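You operate a simulated robot arm through the tools that you are given. There is no shell and no other tool. Be economical: measure what you need, move in short steps, check, and stop when the job is done.

You are at the controls of a simulated robot arm. One attempt, no reset.

Task
Put one of the blue blocks from the white table on the grey table. Put the small green reel on the long table. Take the green mat on the white table and put it away on the top of the cream bench. Stack the core marked "95" from the long table on top of the core marked "62". Take the orange-handled jug and put it on the white table. Fetch the blue ring and set it in the purple tray. Put the purple peg on the bottom shelf of the tall rack. Take the green can marked "OIL" from the white table and leave it on top of the grey dusty filter. Put the 43 pulley from the grey table on the shelf of the blue bench and the 50 pulley on the green table. Put the can labelled "grease" from the tiled table on the white glue card and the can that says "WAX" on the top of the gauge bench. Open the clips box lid. The order is free. Set down upright: blue block, small green reel, orange-handled jug, green can, pulley, can.

It is judged by the outcome, as a careful person would: the job done as asked, and still so three seconds after it is handed in. It fails if anything else is knocked over, pushed out of place, dropped, spilled or broken. A push-on lid holds only when it is set on centred and level and pressed home; a screw cap is set on level and turned clockwise until tight.

Robot
A 7-joint arm with a two-finger parallel gripper on a trunk, on a base that drives. Base frame: it is fixed to the floor where the robot stands at the start and does not move with it; the origin is under the middle of the robot, x ahead of it, y to its left, z up; the surface under the hand at the start is at about z = 800. Lengths are in mm, angles in degrees, forces in N, time in s.
With the tool pointing down near the work surface it reaches from about 220 to 740 mm from the robot's upright axis, wherever it stands. Its first joint turns from -166.0 to 166.0 degrees. Places, roughly: blue block [750, 250, 750]; blue block (8x5x4 cm) [800, 100, 800]; blue ring (7x6x3 cm) [400, -3500, 800]; bottom shelf of the tall rack [3500, -3100, 300]; clips box lid [-5100, -3500, 900]; core [1500, -5500, 750]; dusty filter (6x6x13 cm) [600, -900, 900]; glue card [1750, -750, 750]; green can [750, -750, 750]; green mat (19x16x4 cm) [600, 400, 800]; green table [-2200, -3400, 800]; grey table [-2300, -200, 800]; long table [1500, -4300, 800]; orange can, teal can, wax can [1500, -500, 750]; orange-handled jug [750, -4000, 1000]; pulley [-2500, 0, 750]; purple peg (5x5x9 cm) [900, -800, 800]; purple tray (31x16x5 cm) [3500, -7400, 600]; shelf of the blue bench [-3600, 2600, 400]; small green reel (5x5x8 cm) [400, 300, 800]; top of the cream bench [3600, -10000, 800]; top of the gauge bench [600, -4100, 800]; white table [700, -200, 800]. Payload 1.57 kg.
The TCP is the grasp point between the finger pads, 30 mm short of the fingertips. In the tool frame z runs along the fingers and y along their closing line. Largest opening 110 mm; finger width 24, thickness 12; the body of the gripper, 48 by 112 mm, starts 78 mm behind the TCP.
Orientation is that of the tool frame in the base frame, as a unit quaternion [x, y, z, w]. With the fingers straight down and closing along the base's y, the tool's x points along the base's -x, its y along +y and its z along -z.

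Tools
- The arm moves only by the tool apply_moves. Its argument "increments" is text: rows parted by semicolons, each of 7 numbers parted by spaces: the shift along the tool's x, y, z in units of 30 mm (1.0 is 30 mm), then the turn, a rotation vector about the tool's x, y, z in units of 6 degrees (1.0 is 6 degrees), then the closure, from 0 (fully open) to 1 (shut). In form: tx ty tz rx ry rz claw; .... A call has 1 to 12 rows; each row shifts and turns the commanded pose from where the row before left it, along the tool's axes as they then stand. A call with a number of a shift or a turn outside -1 to 1 is refused whole. A row lasts 0.2 s, in which the tool goes at most 50 mm and 8.6 degrees; a call with a longer step from one row to the next is refused whole, and so is a gripper value outside its range. Where a pose cannot be reached the arm comes as near as it can. A force on the tool above 40 N (or 10 N above the force at the start of the call, whichever is more), or a blocked arm, ends the call early, and 0.2 s more pass. The fingers move at their own pace (about 45 mm/s each) and stop on an object; they squeeze with about 43 N. The grip force told is the motor's: it shows also when the fingers shut on nothing. Time passes only in rows, and 0.2 s behind the last, so rows that do not move let the fingers close. It gives the time, the measured TCP pose, the force on the tool (base axes), the opening and the grip force at its end, in the units of the frame above (readings bear some noise), with the torque about the TCP (base axes, N m) and any sound that the robot's microphone picked up, and new pictures: "views" is both (left out), scene, wrist or none.
- Cameras (640 x 400 px; columns grow to the right, rows downward): "scene" is now at [21, 135.6, 1564.4]; the picture's right is [-0.23, -0.97, 0.00], its down [-0.65, 0.15, -0.74] and it looks along [0.72, -0.17, -0.67] (base axes); focal length 270 px, centre (320, 200). "wrist" rides on the gripper at [70, 16, -141] in the tool frame; the picture's right is [-0.23, 0.97, 0.00], its down [-0.86, -0.20, -0.48] and it looks along [-0.47, -0.11, 0.88] (tool axes); focal length 222 px, centre (320, 200). There is no depth. A picture from a camera that has moved, and an enlarged one, comes with that camera's place and axes in the base frame and with its lens.
- lift_body(by): slides the trunk up (or, below 0, down) by that many mm; the arm and the scene camera ride with it, the base frame stays. It gives what a move gives, with no picture.
- drive_base(legs): drives the robot by 1 to 6 legs, each [ahead, turn to the left] in mm and degrees, along the robot's own axes; the way and the turn of a leg run together, so that a leg with both is an arc; at most 1500 mm and 180 degrees a leg. The arm and the cameras ride along, it lands a little off, and it stops where it bumps. It gives what a move gives, and a new picture of the scene camera.
- aim_head(pan, tilt): turns the head with the scene camera to pan (to the left, within 155 degrees either way) and tilt (down, from -29 to 69), counted from straight ahead of the robot. It gives what a move gives, and a new picture of the scene camera.
- enlarge(camera, box): a new picture of the part [left, top, right, bottom] of that camera's present view, enlarged. No time passes.
- hand_in(): hands the job in; it is judged then, once.

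Work in short steps. Places have to be worked out from the pictures, the camera data and where the tool is seen: move nearer, look again, correct. Check each grasp and each placing, and mend what went wrong. You have 577 turns and 360 pictures in all, those below and enlarged ones among them. Open the gripper and draw the arm clear of the work before you hand the job in, unless the task says otherwise; then end with one line.

The tools are called after "Request:" as name(argument=value, ...) on one line, values as JSON. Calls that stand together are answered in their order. apply_moves: Moves the arm, as the interface text tells. Its arguments: {"type":"object","properties":{"increments":{"type":"string"},"views":{"type":"string","enum":["both","scene","wrist","none"]}},"required":["increments"]} The other tools are called the same way: lift_body (by) slides the trunk up or down; drive_base (legs) drives the base; aim_head (pan, tilt) turns the head that bears the scene camera; enlarge (camera, box) takes an enlarged picture of a part of a camera's view; hand_in () hands the job in.

At the start:

```text
time_s: 0.0
tool_pos: [460.2, -5.5, 1198.9]
tcp_rot: [0.0, 1.0, 0.0, 0.0]
wrist_force: [-0.6, -0.7, -0.4]
wrist_torque: [0.01, -0.02, 0.0]
opening: 109.9
finger_force: 0.1
trunk travel left (down, up): [-497.0, 93.0]
robot x, y, heading: [-0.0, -2.2, -0.0]
head pan, tilt: [-13.1, 42.2]
```

scene: 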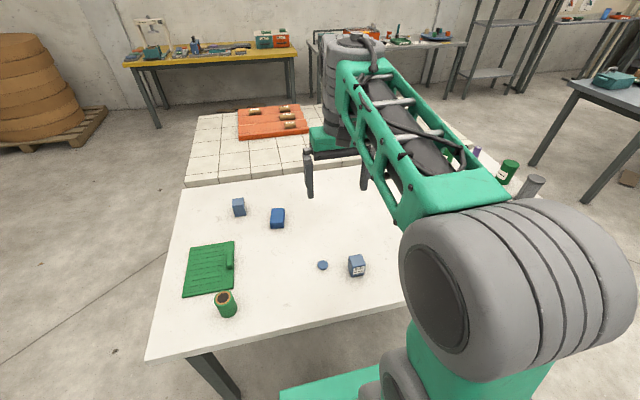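
wrist: 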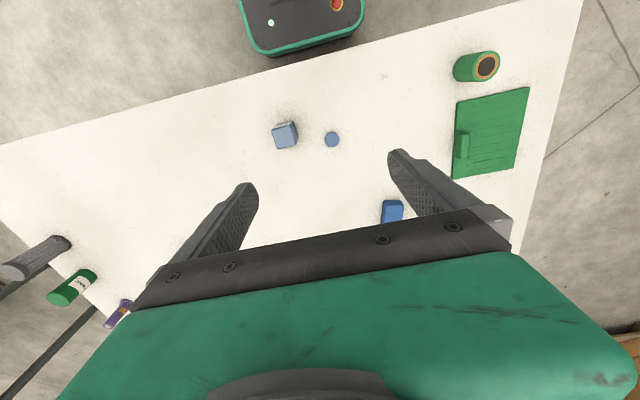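

I'll look closer at the white table first to identify the objects.

Request:
enlarge(camera="scene", box=[150, 180, 410, 340])

Request:
enlarge(camera="wrist", box=[240, 20, 560, 240])

Request:
aim_head(pan=-45, tilt=35)

```text
2.46 times, centred on (280, 260) of scene
camera zoom: at [21.0, 135.6, 1564.4], right [-0.23, -0.97, 0.0], down [-0.65, 0.15, -0.74], along [0.72, -0.17, -0.67], focal length 666 px, centre (418, 52)
```

zoom: 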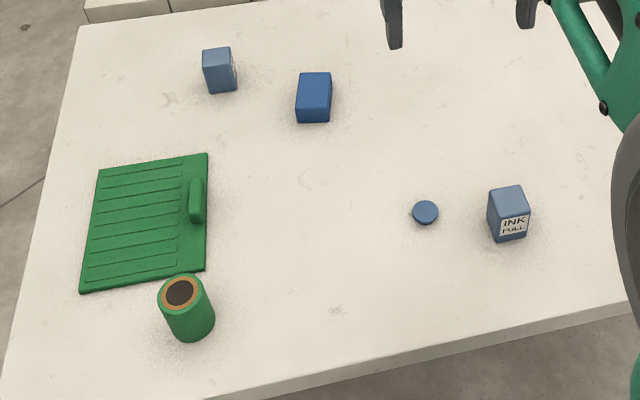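

```text
1.82 times, centred on (400, 130) of wrist
camera zoom: at [390.5, 11.8, 1340.9], right [0.23, 0.97, 0.0], down [0.86, -0.2, 0.48], along [0.47, -0.11, -0.88], focal length 404 px, centre (174, 327)
```

zoom: 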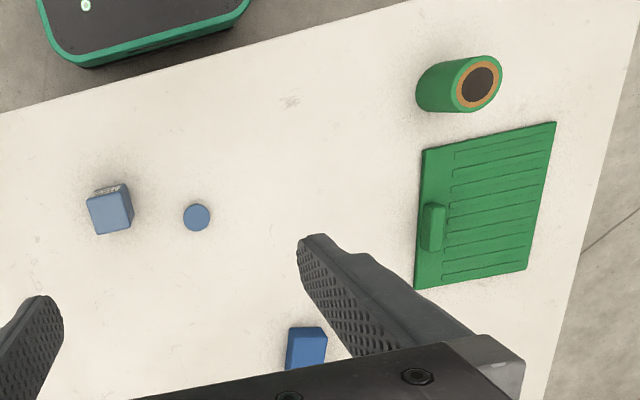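

```text
time_s: 1.0
tool_pos: [458.5, -6.0, 1199.3]
tcp_rot: [0.001, 1.0, 0.0, 0.0]
wrist_force: [0.5, 0.6, 0.2]
wrist_torque: [0.01, 0.05, 0.0]
opening: 110.0
finger_force: 0.1
trunk travel left (down, up): [-497.0, 93.0]
robot x, y, heading: [-1.3, -2.2, 0.1]
head pan, tilt: [-45.0, 35.0]
camera scene: at [2.0, 92.3, 1575.1], right [-0.71, -0.71, 0.0], down [-0.41, 0.41, -0.82], along [0.58, -0.58, -0.57], focal length 270 px, centre (320, 200)
```

scene: 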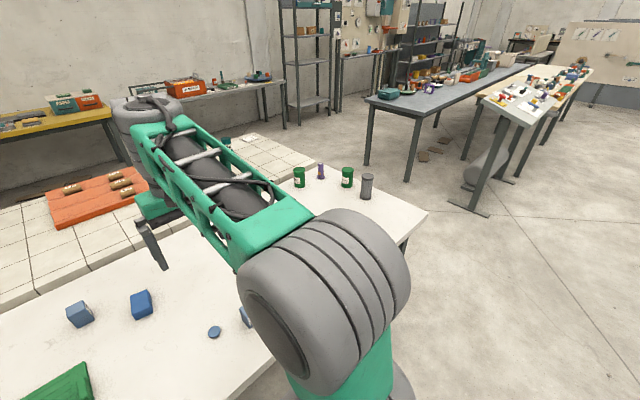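

The right side of the white table shows two green cans, the purple peg and the filter. I look around further to map the room.

Request:
aim_head(pan=-85, tilt=15)

Request:
aim_head(pan=-150, tilt=15)

Request:
aim_head(pan=150, tilt=15)

Request:
aim_head(pan=80, tilt=20)

Request:
aim_head(pan=-40, tilt=15)

```text
time_s: 2.0
tool_pos: [460.0, -6.2, 1199.9]
tcp_rot: [0.0, 1.0, 0.0, 0.0]
wrist_force: [0.5, 0.1, -2.0]
wrist_torque: [0.02, 0.0, 0.02]
opening: 110.1
finger_force: 0.1
trunk travel left (down, up): [-497.0, 93.0]
robot x, y, heading: [2.3, 1.4, -0.1]
head pan, tilt: [-85.0, 15.0]
camera scene: at [-52.1, 61.5, 1607.1], right [-1.0, -0.09, 0.0], down [-0.02, 0.26, -0.97], along [0.09, -0.96, -0.26], focal length 270 px, centre (320, 200)
```

scene: 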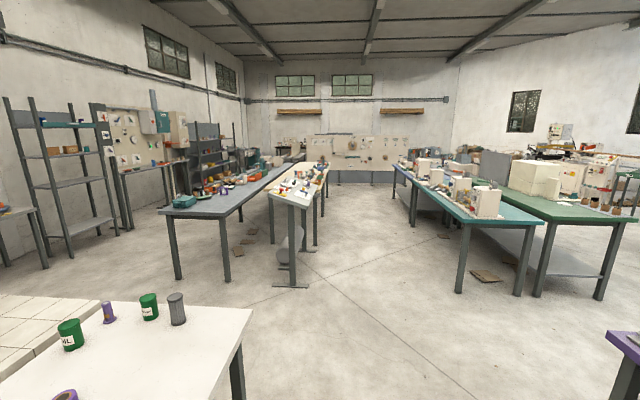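

```text
time_s: 3.4
tool_pos: [459.6, -4.8, 1198.6]
tcp_rot: [0.0, 1.0, 0.0, 0.001]
wrist_force: [-0.1, 0.7, 0.6]
wrist_torque: [-0.01, 0.04, -0.01]
opening: 110.0
finger_force: 0.1
trunk travel left (down, up): [-497.0, 93.0]
robot x, y, heading: [-3.0, -1.2, 0.0]
head pan, tilt: [-150.0, 15.0]
camera scene: at [-141.2, 107.8, 1607.1], right [-0.5, 0.87, 0.0], down [0.22, 0.13, -0.97], along [-0.84, -0.48, -0.26], focal length 270 px, centre (320, 200)
```

scene: 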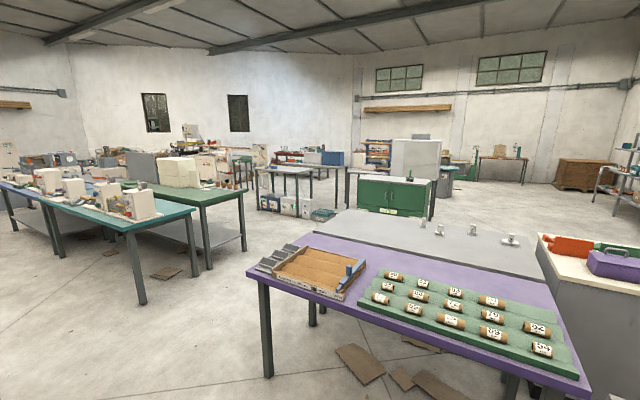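

```text
time_s: 7.5
tool_pos: [460.4, -5.3, 1199.1]
tcp_rot: [0.0, 1.0, 0.001, 0.0]
wrist_force: [0.0, -0.1, 0.2]
wrist_torque: [0.0, -0.01, 0.0]
opening: 110.0
finger_force: 0.0
trunk travel left (down, up): [-497.0, 93.0]
robot x, y, heading: [-1.2, 3.6, 0.1]
head pan, tilt: [150.0, 15.0]
camera scene: at [-141.2, 201.3, 1607.1], right [0.5, 0.87, 0.0], down [0.22, -0.13, -0.97], along [-0.84, 0.48, -0.26], focal length 270 px, centre (320, 200)
```

scene: 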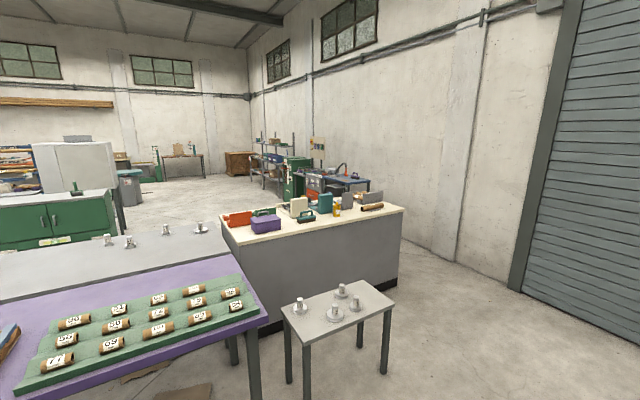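

```text
time_s: 8.9
tool_pos: [460.0, -4.4, 1199.0]
tcp_rot: [0.001, 1.0, 0.0, 0.0]
wrist_force: [0.6, 0.3, 0.1]
wrist_torque: [0.03, 0.01, 0.01]
opening: 109.9
finger_force: 0.1
trunk travel left (down, up): [-497.0, 93.0]
robot x, y, heading: [-0.4, 0.2, -0.1]
head pan, tilt: [80.0, 20.0]
camera scene: at [-44.2, 246.3, 1599.0], right [0.98, -0.17, 0.0], down [-0.06, -0.34, -0.94], along [0.16, 0.93, -0.34], focal length 270 px, centre (320, 200)
```

scene: 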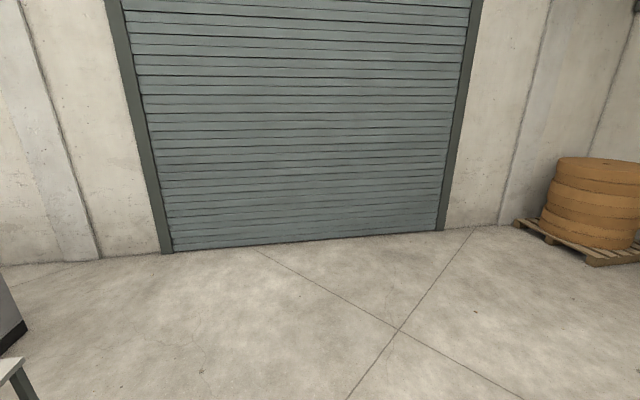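

```text
time_s: 10.9
tool_pos: [460.2, -4.9, 1199.5]
tcp_rot: [0.0, 1.0, 0.0, 0.0]
wrist_force: [0.1, -0.2, 0.9]
wrist_torque: [-0.03, 0.0, -0.01]
opening: 110.0
finger_force: 0.1
trunk travel left (down, up): [-497.0, 93.0]
robot x, y, heading: [0.4, -0.8, -0.2]
head pan, tilt: [-40.0, 15.0]
camera scene: at [11.3, 94.5, 1607.1], right [-0.64, -0.77, 0.0], down [-0.2, 0.17, -0.97], along [0.74, -0.62, -0.26], focal length 270 px, centre (320, 200)
```

scene: 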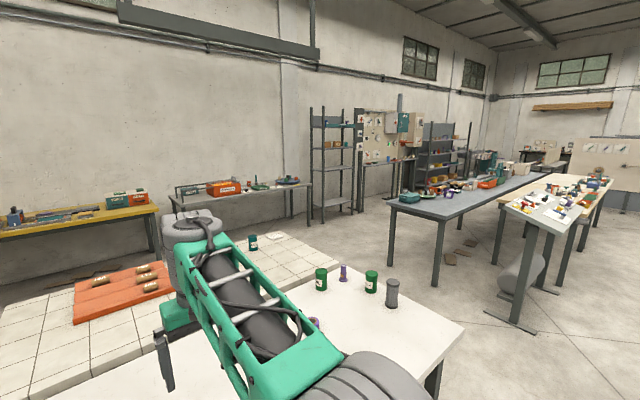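

White table surface appears to span x≈350–1085, y≈−963–520. The dark blue block (8x5x4) sits near (742, 131). I drive 100 mm closer and check that it's clear.

Request:
drive_base(legs=[[100, 0]])

Request:
aim_head(pan=5, tilt=50)

Request:
apply_moves(increments="-0.7 0.57 0.8 0 0 0 0;-0.7 0.57 0.8 0 0 0 0;-0.7 0.57 0.8 0 0 0 0;-0.7 0.57 0.8 0 0 0 0;-0.7 0.57 0.8 0 0 0 0;-0.7 0.57 0.8 0 0 0 0;-0.7 0.57 0.8 0 0 0 0;-0.7 0.57 0.8 0 0 0 0", views="both")

```text
time_s: 12.1
tool_pos: [563.9, -5.0, 1200.4]
tcp_rot: [0.0, 1.0, 0.0, -0.001]
wrist_force: [-0.3, -0.7, -0.5]
wrist_torque: [0.02, 0.03, 0.0]
opening: 110.1
finger_force: 0.1
trunk travel left (down, up): [-497.0, 93.0]
robot x, y, heading: [102.7, -2.9, 0.1]
head pan, tilt: [-40.0, 15.0]
camera scene: at [115.2, 94.5, 1607.1], right [-0.64, -0.77, 0.0], down [-0.2, 0.17, -0.97], along [0.74, -0.62, -0.26], focal length 270 px, centre (320, 200)
```

scene: 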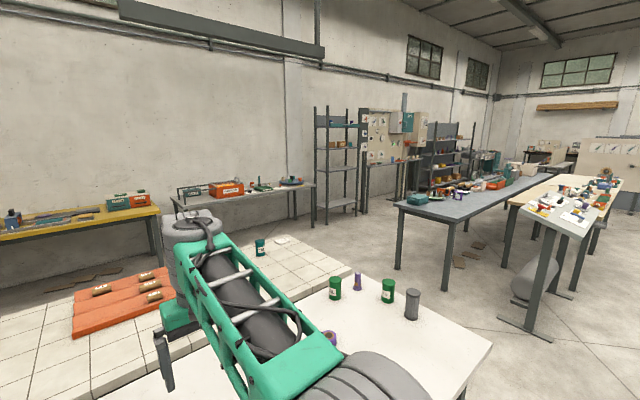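

```text
time_s: 13.2
tool_pos: [563.8, -5.9, 1199.6]
tcp_rot: [0.0, 1.0, 0.001, 0.0]
wrist_force: [0.2, 0.5, -0.4]
wrist_torque: [0.03, -0.03, 0.0]
opening: 110.0
finger_force: 0.1
trunk travel left (down, up): [-497.0, 93.0]
robot x, y, heading: [104.2, 2.3, 0.1]
head pan, tilt: [5.0, 50.0]
camera scene: at [119.5, 161.2, 1553.5], right [0.09, -1.0, 0.0], down [-0.76, -0.07, -0.64], along [0.64, 0.06, -0.77], focal length 270 px, centre (320, 200)
```

scene: 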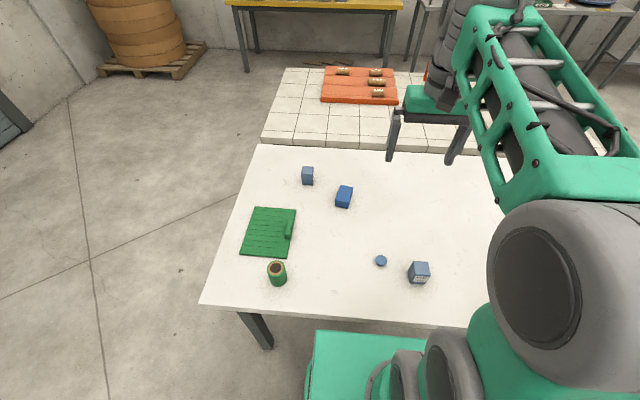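

```text
time_s: 15.0
tool_pos: [730.6, 132.3, 1007.5]
tcp_rot: [0.0, 1.0, 0.001, 0.0]
wrist_force: [1.0, 0.7, 1.1]
wrist_torque: [-0.01, 0.03, 0.01]
opening: 109.5
finger_force: 0.1
trunk travel left (down, up): [-497.0, 93.0]
robot x, y, heading: [106.2, -0.1, 0.0]
head pan, tilt: [5.0, 50.0]
camera scene: at [119.9, 161.6, 1553.4], right [0.09, -1.0, 0.0], down [-0.76, -0.07, -0.64], along [0.64, 0.06, -0.77], focal length 270 px, centre (320, 200)
camera wrist: at [662.0, 149.1, 1149.1], right [0.23, 0.97, 0.0], down [0.86, -0.2, 0.48], along [0.47, -0.11, -0.88], focal length 222 px, centre (320, 200)
```

scene: 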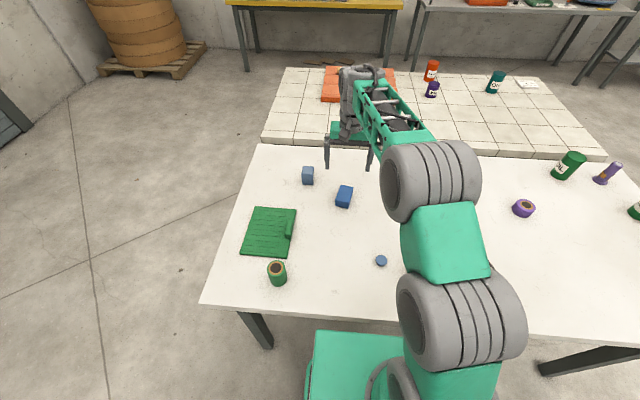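
wrist: 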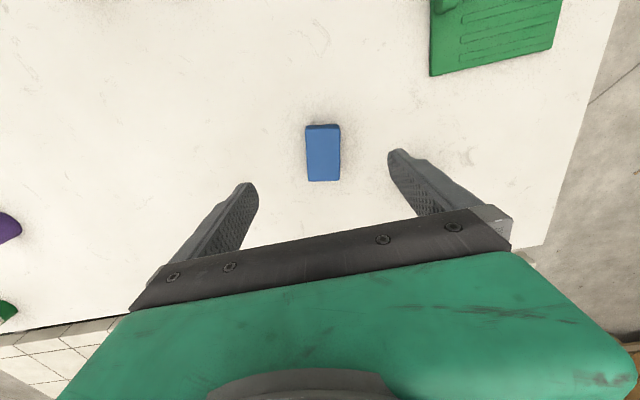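

Block located at about (756,132), top z≈840, long axis turned about −11.5°. I rotate, align, and lower to z≈836.

Request:
apply_moves(increments="0 0 0 0 0 0.96 0;0 0 0 0 0 0.96 0;-0.42 0.07 0.8 0 0 0 0;-0.42 0.07 0.8 0 0 0 0;0 0 1 0 0 0 0;0 0 1 0 0 0 0;0 0 1 0 0 0 0", views="wrist")

```text
time_s: 16.6
tool_pos: [758.1, 132.1, 869.4]
tcp_rot: [0.101, 0.995, 0.0, 0.001]
wrist_force: [0.5, -0.5, 0.7]
wrist_torque: [-0.01, 0.0, -0.03]
opening: 110.0
finger_force: 0.1
trunk travel left (down, up): [-497.0, 93.0]
robot x, y, heading: [105.1, 1.5, -0.3]
head pan, tilt: [5.0, 50.0]
camera wrist: at [692.1, 162.7, 1010.0], right [0.42, 0.91, 0.0], down [0.8, -0.37, 0.48], along [0.43, -0.2, -0.88], focal length 222 px, centre (320, 200)
```

wrist: 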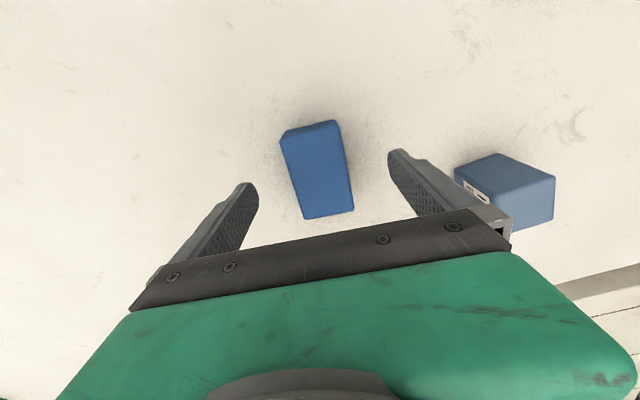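

Aligned. Lower the last 33 mm and close.

Request:
apply_moves(increments="0 0 0.6 0 0 0 0;0 0 0.5 0 0 0 0;0 0 0 0 0 0 1;0 0 0 0 0 0 1;0 0 0 0 0 0 1;0 0 0 0 0 0 1;0 0 0 0 0 0 1", views="wrist")

```text
time_s: 18.2
tool_pos: [758.5, 131.1, 835.2]
tcp_rot: [0.1, 0.995, 0.0, 0.0]
wrist_force: [-1.1, -1.9, 0.4]
wrist_torque: [-0.06, 0.06, 0.04]
opening: 49.8
finger_force: 26.5
trunk travel left (down, up): [-497.0, 93.0]
robot x, y, heading: [101.2, -0.5, -0.1]
head pan, tilt: [5.0, 50.0]
camera wrist: at [692.8, 162.1, 977.4], right [0.42, 0.91, 0.0], down [0.8, -0.37, 0.48], along [0.43, -0.2, -0.88], focal length 222 px, centre (320, 200)
```

wrist: 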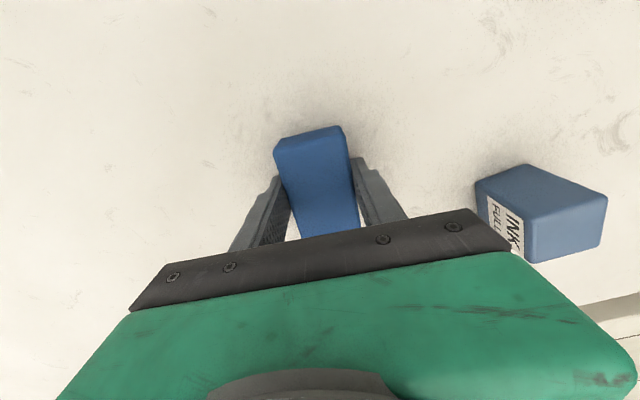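

Grip is solid (49.8 mm). Lift and retract, keeping over cleared space.

Request:
apply_moves(increments="0 0 -1 0 0 0 1;0 0 -1 0 0 0 1;0 0 -1 0 0 0 1;0 0 -1 0 0 0 1;0 0 -1 0 0 0 1;0 0 -1 0 0 0 1;0.9 -0.4 -0.6 0 0 -0.5 1;0.9 -0.4 -0.6 0 0 -0.5 1;0.9 -0.4 -0.6 0 0 -0.5 1;0.9 -0.4 -0.6 0 0 -0.42 1;0.9 -0.4 0 0 0 0 1;0.9 -0.4 0 0 0 0 1", views="wrist")

Request:
drive_base(legs=[[-400, 0], [0, -90], [1500, 0]])

```text
time_s: 20.8
tool_pos: [589.6, 73.6, 1088.3]
tcp_rot: [0.0, 1.0, 0.0, 0.0]
wrist_force: [0.6, 0.3, -1.1]
wrist_torque: [-0.03, -0.03, 0.01]
opening: 49.2
finger_force: 43.1
trunk travel left (down, up): [-497.0, 93.0]
robot x, y, heading: [103.5, -0.8, 0.2]
head pan, tilt: [5.0, 50.0]
camera wrist: at [519.9, 90.8, 1229.6], right [0.23, 0.97, 0.0], down [0.86, -0.2, 0.48], along [0.47, -0.11, -0.88], focal length 222 px, centre (320, 200)
```

wrist: 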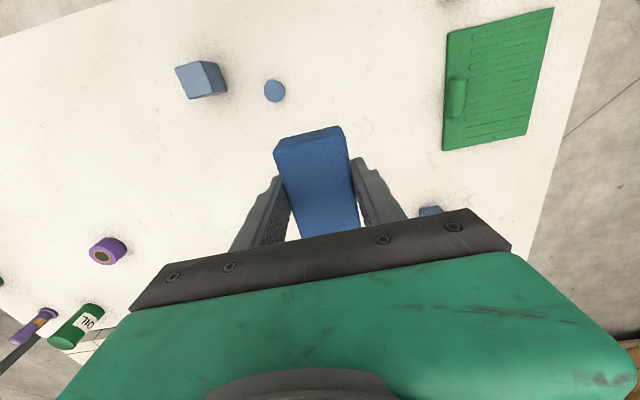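

```text
time_s: 34.1
tool_pos: [-256.8, -1985.0, 1088.4]
tcp_rot: [0.714, 0.7, 0.001, -0.001]
wrist_force: [0.2, 0.6, -1.7]
wrist_torque: [0.0, 0.0, 0.03]
opening: 49.3
finger_force: 42.5
trunk travel left (down, up): [-497.0, 93.0]
robot x, y, heading: [-318.7, -1496.4, -91.2]
head pan, tilt: [5.0, 50.0]
camera scene: at [-159.7, -1517.3, 1553.4], right [-1.0, -0.07, 0.0], down [-0.05, 0.76, -0.64], along [0.04, -0.64, -0.77], focal length 270 px, centre (320, 200)
```

scene: 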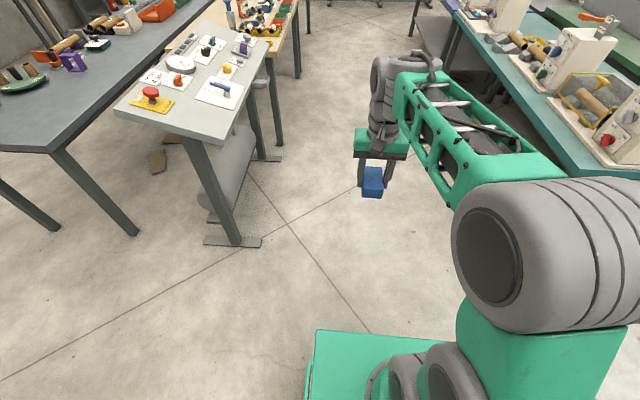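

Drove fine. Now turn west and go toward the far side of the grey table.

Request:
drive_base(legs=[[0, -88.8], [1400, 0]])

Request:
aim_head(pan=-50, tilt=30)

```text
time_s: 44.9
tool_pos: [-2210.5, -1613.5, 1087.4]
tcp_rot: [1.0, 0.015, 0.0, 0.0]
wrist_force: [-0.6, 0.2, -1.7]
wrist_torque: [-0.01, 0.0, 0.01]
opening: 49.1
finger_force: 43.0
trunk travel left (down, up): [-497.0, 93.0]
robot x, y, heading: [-1721.6, -1527.5, -178.5]
head pan, tilt: [5.0, 50.0]
camera scene: at [-1739.0, -1687.9, 1553.4], right [-0.11, 0.99, 0.0], down [0.76, 0.09, -0.64], along [-0.64, -0.07, -0.77], focal length 270 px, centre (320, 200)
```

scene: 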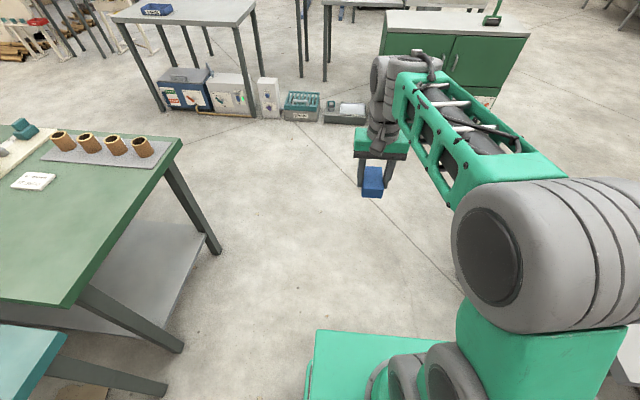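

```text
time_s: 46.1
tool_pos: [-2211.0, -1613.6, 1087.7]
tcp_rot: [1.0, 0.014, 0.0, 0.001]
wrist_force: [-0.1, 0.1, -1.7]
wrist_torque: [0.0, -0.03, 0.02]
opening: 49.2
finger_force: 42.8
trunk travel left (down, up): [-497.0, 93.0]
robot x, y, heading: [-1727.4, -1526.1, -178.5]
head pan, tilt: [-50.0, 30.0]
camera scene: at [-1722.5, -1611.5, 1582.9], right [0.75, 0.66, 0.0], down [0.33, -0.37, -0.87], along [-0.58, 0.65, -0.5], focal length 270 px, centre (320, 200)
```

scene: 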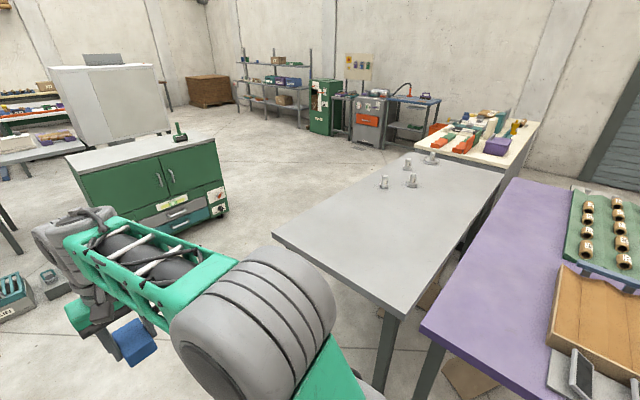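

Grey table's corner is near (−2582,−972); pulleys near (−2437,−195), (−2325,−63) and further. I go to the far (west) side and face the table.

Request:
drive_base(legs=[[1280, 0], [0, -91.5], [1350, 0], [0, -90]])

Request:
aim_head(pan=0, tilt=35)

```text
time_s: 66.6
tool_pos: [-2553.2, -112.6, 1086.9]
tcp_rot: [-0.015, 1.0, -0.001, 0.0]
wrist_force: [0.1, -0.4, -1.7]
wrist_torque: [0.02, -0.02, 0.03]
opening: 49.1
finger_force: 42.8
trunk travel left (down, up): [-497.0, 93.0]
robot x, y, heading: [-3037.0, -201.1, 1.7]
head pan, tilt: [-50.0, 30.0]
camera scene: at [-3041.1, -114.3, 1582.9], right [-0.75, -0.66, 0.0], down [-0.33, 0.37, -0.87], along [0.58, -0.65, -0.5], focal length 270 px, centre (320, 200)
```

scene: 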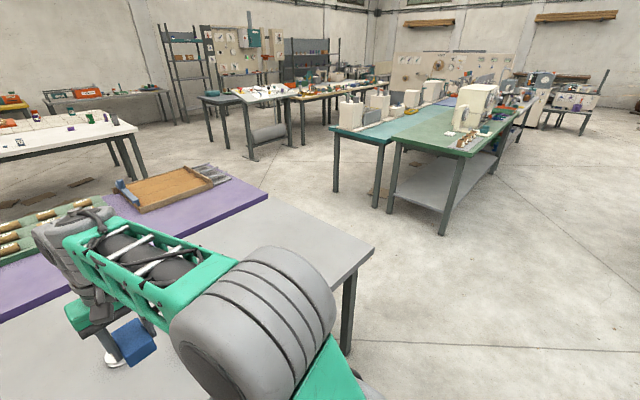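

```text
time_s: 67.8
tool_pos: [-2553.0, -112.0, 1088.0]
tcp_rot: [-0.014, 1.0, -0.001, 0.0]
wrist_force: [0.2, -0.9, -2.3]
wrist_torque: [0.0, 0.02, 0.03]
opening: 49.1
finger_force: 43.4
trunk travel left (down, up): [-497.0, 93.0]
robot x, y, heading: [-3037.9, -200.3, 1.7]
head pan, tilt: [0.0, 35.0]
camera scene: at [-3013.3, -44.2, 1575.1], right [0.03, -1.0, 0.0], down [-0.57, -0.02, -0.82], along [0.82, 0.02, -0.57], focal length 270 px, centre (320, 200)
```

scene: 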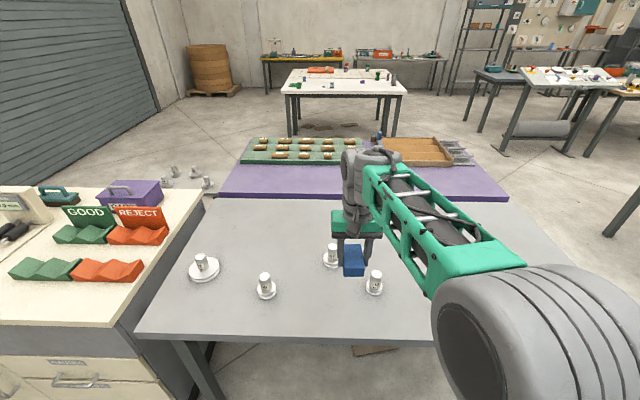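

Four pulleys stand on the grey table; the right part is free. I move the block to about (−2420,−450) before lowering.

Request:
apply_moves(increments="-0.34 -0.95 0 0 0 0 1;-0.34 -0.95 0 0 0 0 1;-0.34 -0.95 0 0 0 0 1;-0.34 -0.95 0 0 0 0 1;-0.34 -0.95 0 0 0 0 1;-0.34 -0.95 0 0 0 0 1;-0.34 -0.95 0 0 0 0 1;-0.34 -0.95 0 0 0 0 1;-0.34 -0.95 0 0 0 0 1;-0.34 -0.95 0 0 0 0 1;-0.34 -0.95 0 0 0 0 1;-0.34 -0.95 0 0 0 0 1", views="both")

```text
time_s: 70.4
tool_pos: [-2421.9, -448.7, 1088.4]
tcp_rot: [-0.015, 1.0, 0.0, -0.001]
wrist_force: [0.4, 0.0, -1.6]
wrist_torque: [-0.03, 0.0, -0.03]
opening: 49.3
finger_force: 43.0
trunk travel left (down, up): [-497.0, 93.0]
robot x, y, heading: [-3034.1, -197.4, 1.6]
head pan, tilt: [0.0, 35.0]
camera scene: at [-3012.8, -44.6, 1575.2], right [0.03, -1.0, 0.0], down [-0.57, -0.02, -0.82], along [0.82, 0.02, -0.57], focal length 270 px, centre (320, 200)
camera wrist: at [-2491.0, -433.7, 1230.4], right [0.2, 0.98, 0.0], down [0.86, -0.17, 0.48], along [0.47, -0.09, -0.88], focal length 222 px, centre (320, 200)
```

scene: 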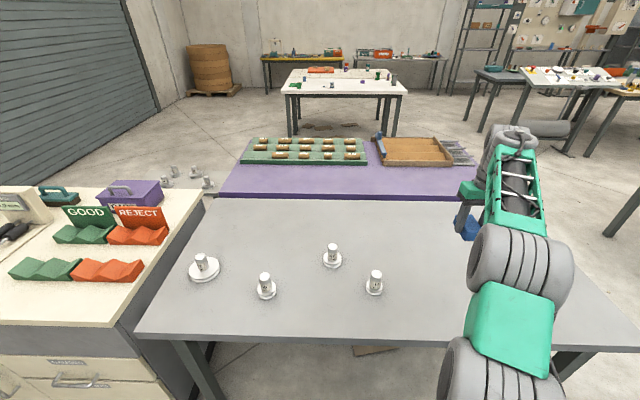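
wrist: 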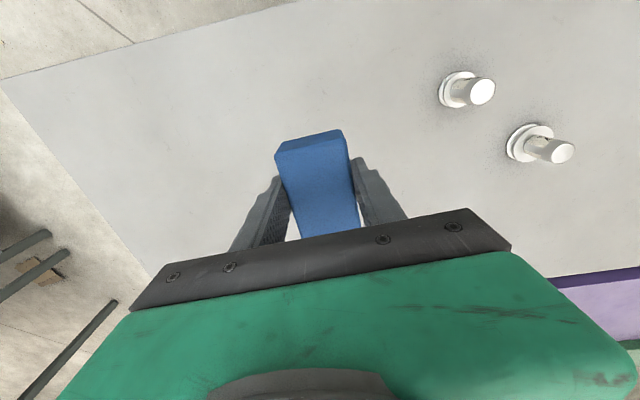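

Clear below. Lower to just above the surface.

Request:
apply_moves(increments="0 0 1 0 0 0 1;0 0 1 0 0 0 1;0 0 1 0 0 0 1;0 0 1 0 0 0 1;0 0 1 0 0 0 1;0 0 1 0 0 0 1;0 0 1 0 0 0 1;0 0 0.8 0 0 0 1", views="both")

```text
time_s: 72.2
tool_pos: [-2419.4, -447.9, 850.7]
tcp_rot: [-0.014, 1.0, 0.001, 0.0]
wrist_force: [0.3, 0.4, -1.5]
wrist_torque: [0.02, 0.0, -0.02]
opening: 49.1
finger_force: 43.2
trunk travel left (down, up): [-497.0, 93.0]
robot x, y, heading: [-3033.5, -195.5, 1.7]
head pan, tilt: [0.0, 35.0]
camera scene: at [-3013.0, -44.4, 1575.2], right [0.03, -1.0, 0.0], down [-0.57, -0.02, -0.82], along [0.82, 0.02, -0.57], focal length 270 px, centre (320, 200)
camera wrist: at [-2488.3, -433.4, 993.2], right [0.2, 0.98, 0.0], down [0.86, -0.17, 0.48], along [0.47, -0.09, -0.88], focal length 222 px, centre (320, 200)
```

scene: 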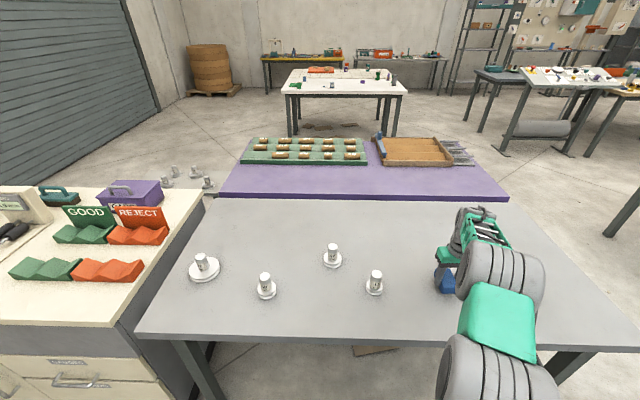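
wrist: 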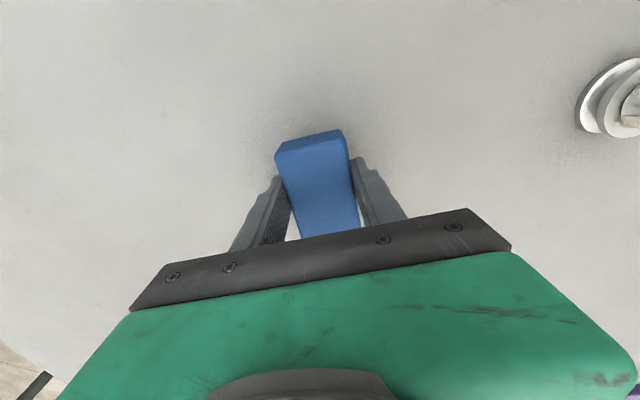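

Near the surface; step down gently until contact.

Request:
apply_moves(increments="0 0 0.2 0 0 0 1;0 0 0.15 0 0 0 1;0 0 0.1 0 0 0 1;0 0 0.1 0 0 0 1;0 0 0.1 0 0 0 1;0 0 0.1 0 0 0 1;0 0 0.1 0 0 0 1;0 0 0.1 0 0 0 1;0 0 0.1 0 0 0 1", views="none")

```text
time_s: 73.9
tool_pos: [-2418.6, -449.7, 835.7]
tcp_rot: [-0.015, 1.0, -0.002, 0.004]
wrist_force: [-6.1, 2.6, 16.4]
wrist_torque: [0.42, 0.86, -0.02]
opening: 49.3
finger_force: 42.8
trunk travel left (down, up): [-497.0, 93.0]
robot x, y, heading: [-3037.6, -199.6, 1.7]
head pan, tilt: [0.0, 35.0]
stopped in row 8: the force on the tool passed its limit at 42 N (the readings are from after the stop); the commanded pose is now the measured one
```

Contact made at 835.7. Open and rise.

Request:
apply_moves(increments="0 0 -0.03 0 0 0 0.5;0 0 0 0 0 0 0;0 0 0 0 0 0 0;0 0 0 0 0 0 0;0 0 0 0 0 0 0;0 0 -1 0 0 0 0;0 0 -1 0 0 0 0;0 0 -1 0 0 0 0;0 0 -1 0 0 0 0;0 0 -1 0 0 0 0;0 0 -1 0 0 0 0;0 0 -1 0 0 0 0", views="wrist")

Request:
enlarge(camera="scene", box=[170, 220, 410, 320])

```text
time_s: 76.5
tool_pos: [-2417.8, -447.2, 1044.5]
tcp_rot: [-0.015, 1.0, 0.0, 0.002]
wrist_force: [-0.6, 0.2, 0.3]
wrist_torque: [-0.01, 0.02, 0.02]
opening: 110.0
finger_force: 0.2
trunk travel left (down, up): [-497.0, 93.0]
robot x, y, heading: [-3035.8, -198.2, 1.5]
head pan, tilt: [0.0, 35.0]
camera wrist: at [-2488.4, -432.4, 1186.1], right [0.2, 0.98, 0.0], down [0.86, -0.17, 0.48], along [0.47, -0.1, -0.88], focal length 222 px, centre (320, 200)
```

wrist: 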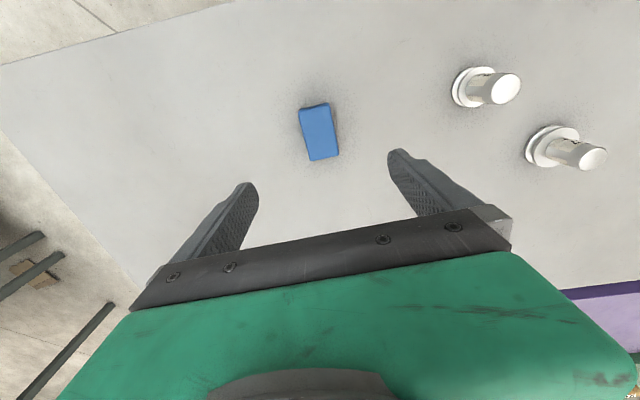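

```text
2.67 times, centred on (290, 270) of scene
camera zoom: at [-3013.5, -44.2, 1575.1], right [0.03, -1.0, 0.0], down [-0.57, -0.02, -0.82], along [0.82, 0.02, -0.57], focal length 721 px, centre (400, 13)
```

zoom: 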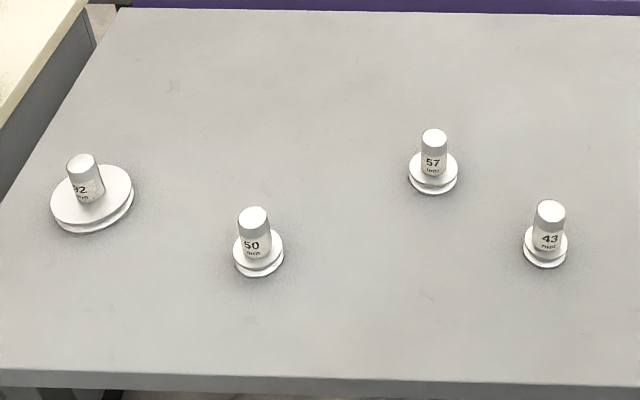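

Pulley 43 is at about (−2428,−218), 50 at about (−2465,145). Before choosing the grasp, I look at the blue bench's shelf.

Request:
aim_head(pan=98, tilt=20)

Request:
enlarge(camera="scene", box=[220, 100, 420, 225])

```text
time_s: 78.3
tool_pos: [-2418.1, -447.9, 1044.6]
tcp_rot: [-0.015, 1.0, -0.001, 0.003]
wrist_force: [0.5, 0.3, 0.0]
wrist_torque: [-0.03, 0.0, -0.02]
opening: 110.0
finger_force: 0.1
trunk travel left (down, up): [-497.0, 93.0]
robot x, y, heading: [-3035.1, -200.8, 1.7]
head pan, tilt: [98.0, 20.0]
camera scene: at [-3117.0, 45.0, 1599.0], right [0.99, 0.17, 0.0], down [0.06, -0.34, -0.94], along [-0.16, 0.93, -0.34], focal length 270 px, centre (320, 200)
```

scene: 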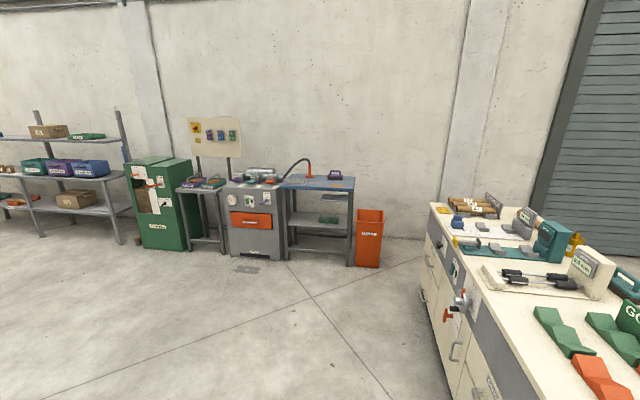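

```text
3.20 times, centred on (320, 162) of scene
camera zoom: at [-3117.0, 45.0, 1599.0], right [0.99, 0.17, 0.0], down [0.06, -0.34, -0.94], along [-0.16, 0.93, -0.34], focal length 866 px, centre (320, 320)
```

zoom: 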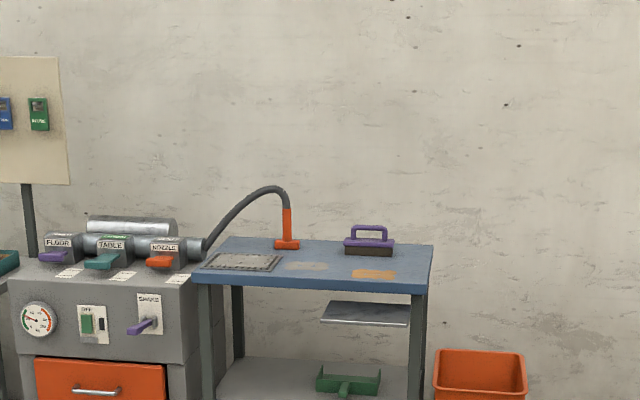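

The blue bench's lower shelf is at z≈410 with free space at its left half (x≈−3720), top at ≈800; so I should hold the pulley with a tilted tool (60°). I move to a pre-grasp behind pulley 43 and start tilting.

Request:
apply_moves(increments="0.48 0.975 0 0 0 0 0;0.48 0.975 0 0 0 0 0;0.48 0.975 0 0 0 0 0;0.48 0.975 0 0 0 0 0;0.48 0.975 0 0 0 0 0;0.48 0.975 0 0 0 0 0;0.48 0.975 0 0 0 0 0;0.48 0.975 0 0 0 0 0;0 0 0 0 -1 0 0;0 0 0 0 -1 0 0;0 0 0 0 -1 0 0;0 0 0 0 -1 0 0", views="none")

Request:
apply_moves(increments="0 0 0 0 -1 0 0;0 0 0 0 -1 0 0;0 0 0 0 -1 0 0;0 0 0 0 -1 0 0;0 0 0 0 -1 0 0;0 0 0 0 -1 0 0", views="wrist")

Request:
aim_head(pan=0, tilt=40)

```text
time_s: 80.9
tool_pos: [-2541.6, -219.7, 1042.1]
tcp_rot: [-0.015, 0.977, 0.003, 0.211]
wrist_force: [0.2, 0.8, -0.9]
wrist_torque: [0.02, -0.01, -0.01]
opening: 110.1
finger_force: 0.0
trunk travel left (down, up): [-497.0, 93.0]
robot x, y, heading: [-3038.0, -199.2, 1.6]
head pan, tilt: [98.0, 20.0]
```

```text
time_s: 82.3
tool_pos: [-2540.2, -220.0, 1042.7]
tcp_rot: [-0.014, 0.864, 0.007, 0.504]
wrist_force: [0.2, -0.3, -0.3]
wrist_torque: [0.03, 0.03, 0.0]
opening: 110.0
finger_force: 0.0
trunk travel left (down, up): [-497.0, 93.0]
robot x, y, heading: [-3036.9, -199.9, 1.8]
head pan, tilt: [98.0, 20.0]
camera wrist: at [-2697.8, -206.9, 1051.4], right [0.08, 0.98, 0.2], down [0.01, -0.2, 0.98], along [1.0, -0.08, -0.03], focal length 222 px, centre (320, 200)
```

wrist: 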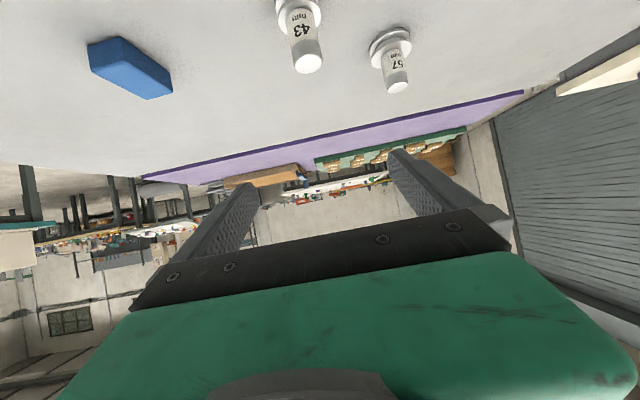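

```text
time_s: 84.0
tool_pos: [-2541.3, -218.7, 1042.9]
tcp_rot: [-0.013, 0.864, 0.006, 0.503]
wrist_force: [0.2, -0.1, 0.8]
wrist_torque: [0.02, -0.01, 0.0]
opening: 110.0
finger_force: 0.0
trunk travel left (down, up): [-497.0, 93.0]
robot x, y, heading: [-3032.3, -199.6, 1.5]
head pan, tilt: [0.0, 40.0]
camera scene: at [-3016.6, -44.2, 1567.6], right [0.03, -1.0, 0.0], down [-0.64, -0.02, -0.77], along [0.77, 0.02, -0.64], focal length 270 px, centre (320, 200)
```

scene: 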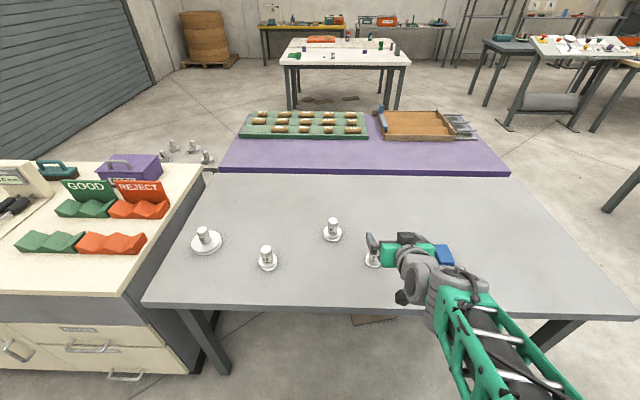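

Tilted view works. Pulley 43's knob is about (−2436,−211). I lower to the pre-grasp along the approach line.

Request:
apply_moves(increments="0.92 0.04 0.54 0 0 0 0;0.92 0.04 0.54 0 0 0 0;0.92 0.04 0.54 0 0 0 0;0.92 0.04 0.54 0 0 0 0", views="both")

```text
time_s: 85.0
tool_pos: [-2538.1, -215.2, 914.0]
tcp_rot: [-0.014, 0.864, 0.006, 0.503]
wrist_force: [-1.0, -1.0, -0.9]
wrist_torque: [0.0, -0.04, 0.01]
opening: 110.0
finger_force: 0.0
trunk travel left (down, up): [-497.0, 93.0]
robot x, y, heading: [-3036.7, -197.8, 2.0]
head pan, tilt: [0.0, 40.0]
camera scene: at [-3016.5, -44.3, 1567.6], right [0.03, -1.0, 0.0], down [-0.64, -0.02, -0.77], along [0.77, 0.02, -0.64], focal length 270 px, centre (320, 200)
camera wrist: at [-2695.8, -202.0, 923.0], right [0.08, 0.98, 0.19], down [0.01, -0.2, 0.98], along [1.0, -0.08, -0.03], focal length 222 px, centre (320, 200)
```

scene: 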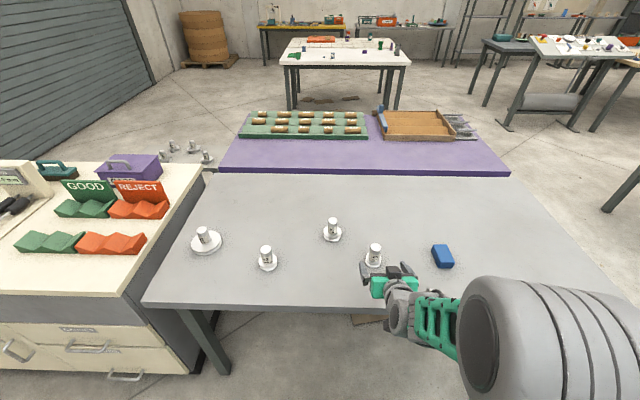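
wrist: 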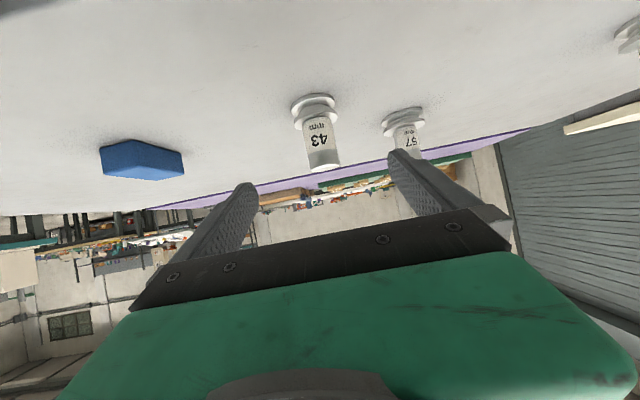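

Knob centre at about (−2436,−210,849). Advance 120 mm along the tool and close.

Request:
apply_moves(increments="0 0.08 1 0 0 0 0;0 0 1 0 0 0 0;0 0 1 0 0 0 0;0 0 1 0 0 0 0;0 0 0 0 0 0 1;0 0 0 0 0 0 1;0 0 0 0 0 0 1;0 0 0 0 0 0 1;0 0 0 0 0 0 1;0 0 0 0 0 0 1", views="wrist")

```text
time_s: 87.2
tool_pos: [-2435.3, -210.0, 854.4]
tcp_rot: [-0.013, 0.864, 0.006, 0.503]
wrist_force: [-0.6, 0.2, 0.6]
wrist_torque: [0.0, 0.01, -0.01]
opening: 34.9
finger_force: 28.7
trunk travel left (down, up): [-497.0, 93.0]
robot x, y, heading: [-3038.3, -199.7, 1.8]
head pan, tilt: [0.0, 40.0]
camera wrist: at [-2591.8, -197.7, 864.0], right [0.08, 0.98, 0.2], down [0.01, -0.2, 0.98], along [1.0, -0.08, -0.03], focal length 222 px, centre (320, 200)
```

wrist: 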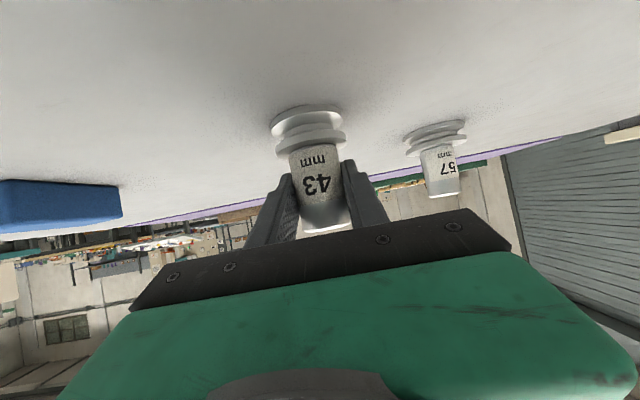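

Held at 35 mm. Lift straight up 150 mm and retract 150 mm.

Request:
apply_moves(increments="-0.867 0 -0.5 0 0 0 1;-0.867 0 -0.5 0 0 0 1;-0.867 0 -0.5 0 0 0 1;-0.867 0 -0.5 0 0 0 1;-0.867 0 -0.5 0 0 0 1;0.5 0 -0.867 0 0 0 1;0.5 0 -0.867 0 0 0 1;0.5 0 -0.867 0 0 0 1;0.5 0 -0.867 0 0 0 1;0.5 0 -0.867 0 0 0 1", views="scene")

```text
time_s: 89.4
tool_pos: [-2588.9, -211.7, 1004.3]
tcp_rot: [-0.013, 0.865, 0.006, 0.502]
wrist_force: [0.2, -0.6, -2.1]
wrist_torque: [-0.85, 0.12, -0.66]
opening: 34.0
finger_force: 40.6
trunk travel left (down, up): [-497.0, 93.0]
robot x, y, heading: [-3034.5, -200.0, 1.8]
head pan, tilt: [0.0, 40.0]
camera scene: at [-3017.0, -44.1, 1567.6], right [0.03, -1.0, 0.0], down [-0.64, -0.02, -0.77], along [0.77, 0.02, -0.64], focal length 270 px, centre (320, 200)
```

scene: 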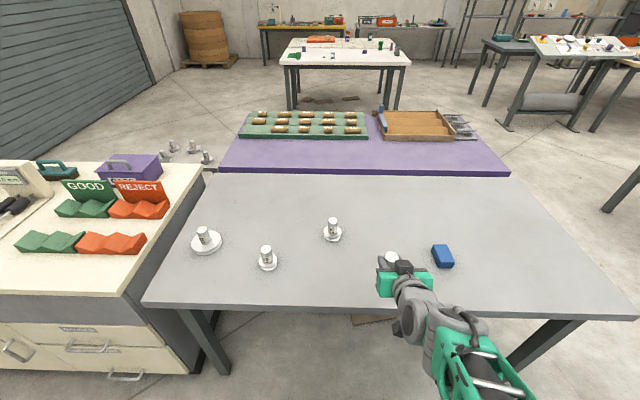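

Pulley held. Now drive toward the blue bench, stopping short to look.

Request:
drive_base(legs=[[0, 108], [1000, 0], [900, 0], [0, -19.8]])

Request:
aim_head(pan=0, tilt=40)

```text
time_s: 104.4
tool_pos: [-3611.3, 2022.9, 1006.1]
tcp_rot: [-0.607, 0.616, 0.352, 0.359]
wrist_force: [0.7, -1.2, -1.5]
wrist_torque: [0.0, -0.01, -0.01]
opening: 33.3
finger_force: 41.3
trunk travel left (down, up): [-497.0, 93.0]
robot x, y, heading: [-3644.8, 1574.6, 89.1]
head pan, tilt: [0.0, 40.0]
camera scene: at [-3799.5, 1603.2, 1567.6], right [1.0, -0.02, 0.0], down [-0.01, -0.64, -0.77], along [0.01, 0.77, -0.64], focal length 270 px, centre (320, 200)
```

scene: 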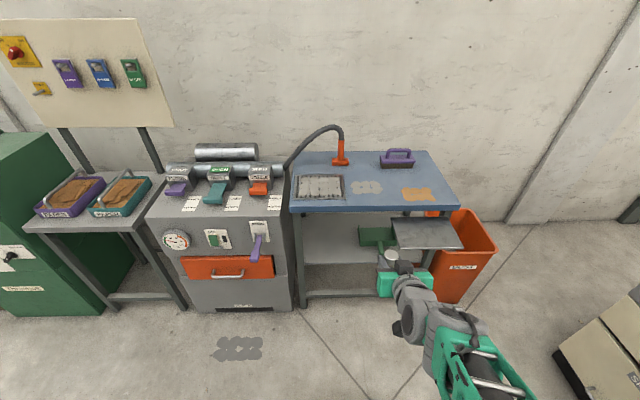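

```text
time_s: 105.0
tool_pos: [-3611.5, 2021.3, 1003.9]
tcp_rot: [-0.607, 0.616, 0.351, 0.358]
wrist_force: [-0.3, 0.5, -1.3]
wrist_torque: [0.03, -0.01, -0.02]
opening: 33.6
finger_force: 41.4
trunk travel left (down, up): [-497.0, 93.0]
robot x, y, heading: [-3648.2, 1577.6, 88.9]
head pan, tilt: [0.0, 40.0]
camera scene: at [-3799.5, 1603.2, 1567.6], right [1.0, -0.02, 0.0], down [-0.01, -0.64, -0.77], along [0.01, 0.77, -0.64], focal length 270 px, centre (320, 200)
```

scene: 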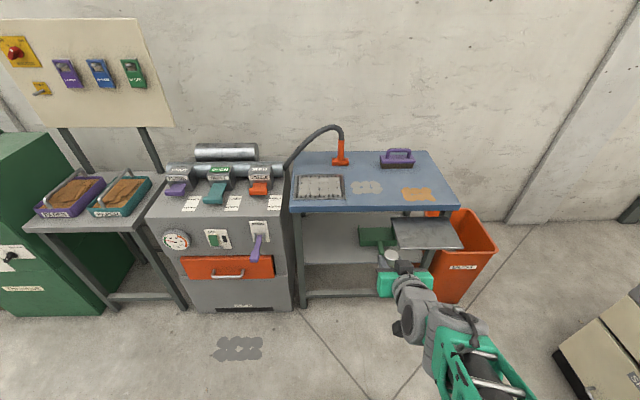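

The lower shelf front edge is at y≈2465, z≈410; dustpan right of x≈−3500. I lower the trunk 460 mm here in the open, and shift the tool left by ~110 mm.

Request:
lift_body(by=-460)

Request:
apply_moves(increments="0 0.9 0 0 0 0 1;0 0.9 0 0 0 0 1;0 0.9 0 0 0 0 1;0 0.9 0 0 0 0 1", views="both")

```text
refused: -460 is not a number from -400 to 400
```

```text
time_s: 106.0
tool_pos: [-3720.4, 2024.8, 1003.6]
tcp_rot: [-0.606, 0.616, 0.352, 0.36]
wrist_force: [-0.1, -0.4, -1.3]
wrist_torque: [-0.01, 0.02, 0.0]
opening: 33.1
finger_force: 40.5
trunk travel left (down, up): [-497.0, 93.0]
robot x, y, heading: [-3644.0, 1578.8, 88.8]
head pan, tilt: [0.0, 40.0]
camera scene: at [-3799.7, 1603.3, 1567.6], right [1.0, -0.02, 0.0], down [-0.01, -0.64, -0.77], along [0.01, 0.77, -0.64], focal length 270 px, centre (320, 200)
camera wrist: at [-3738.5, 1867.7, 1014.2], right [-0.97, 0.13, 0.2], down [0.2, 0.0, 0.98], along [0.13, 0.99, -0.03], focal length 222 px, centre (320, 200)
```

scene: 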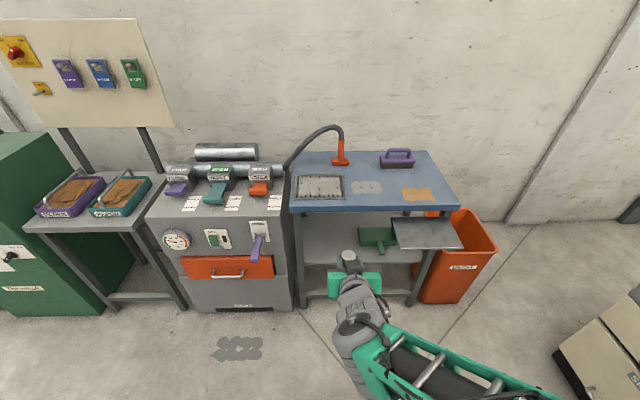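
wrist: 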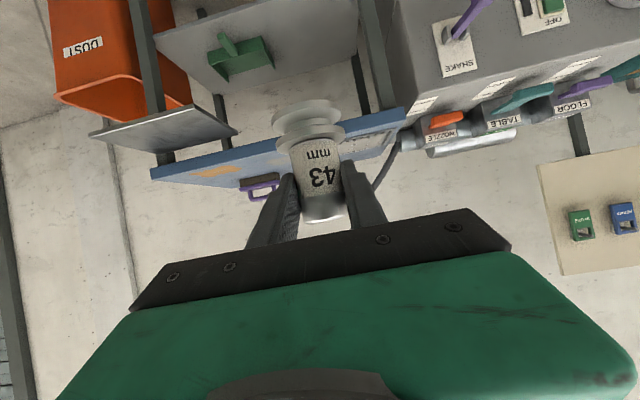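

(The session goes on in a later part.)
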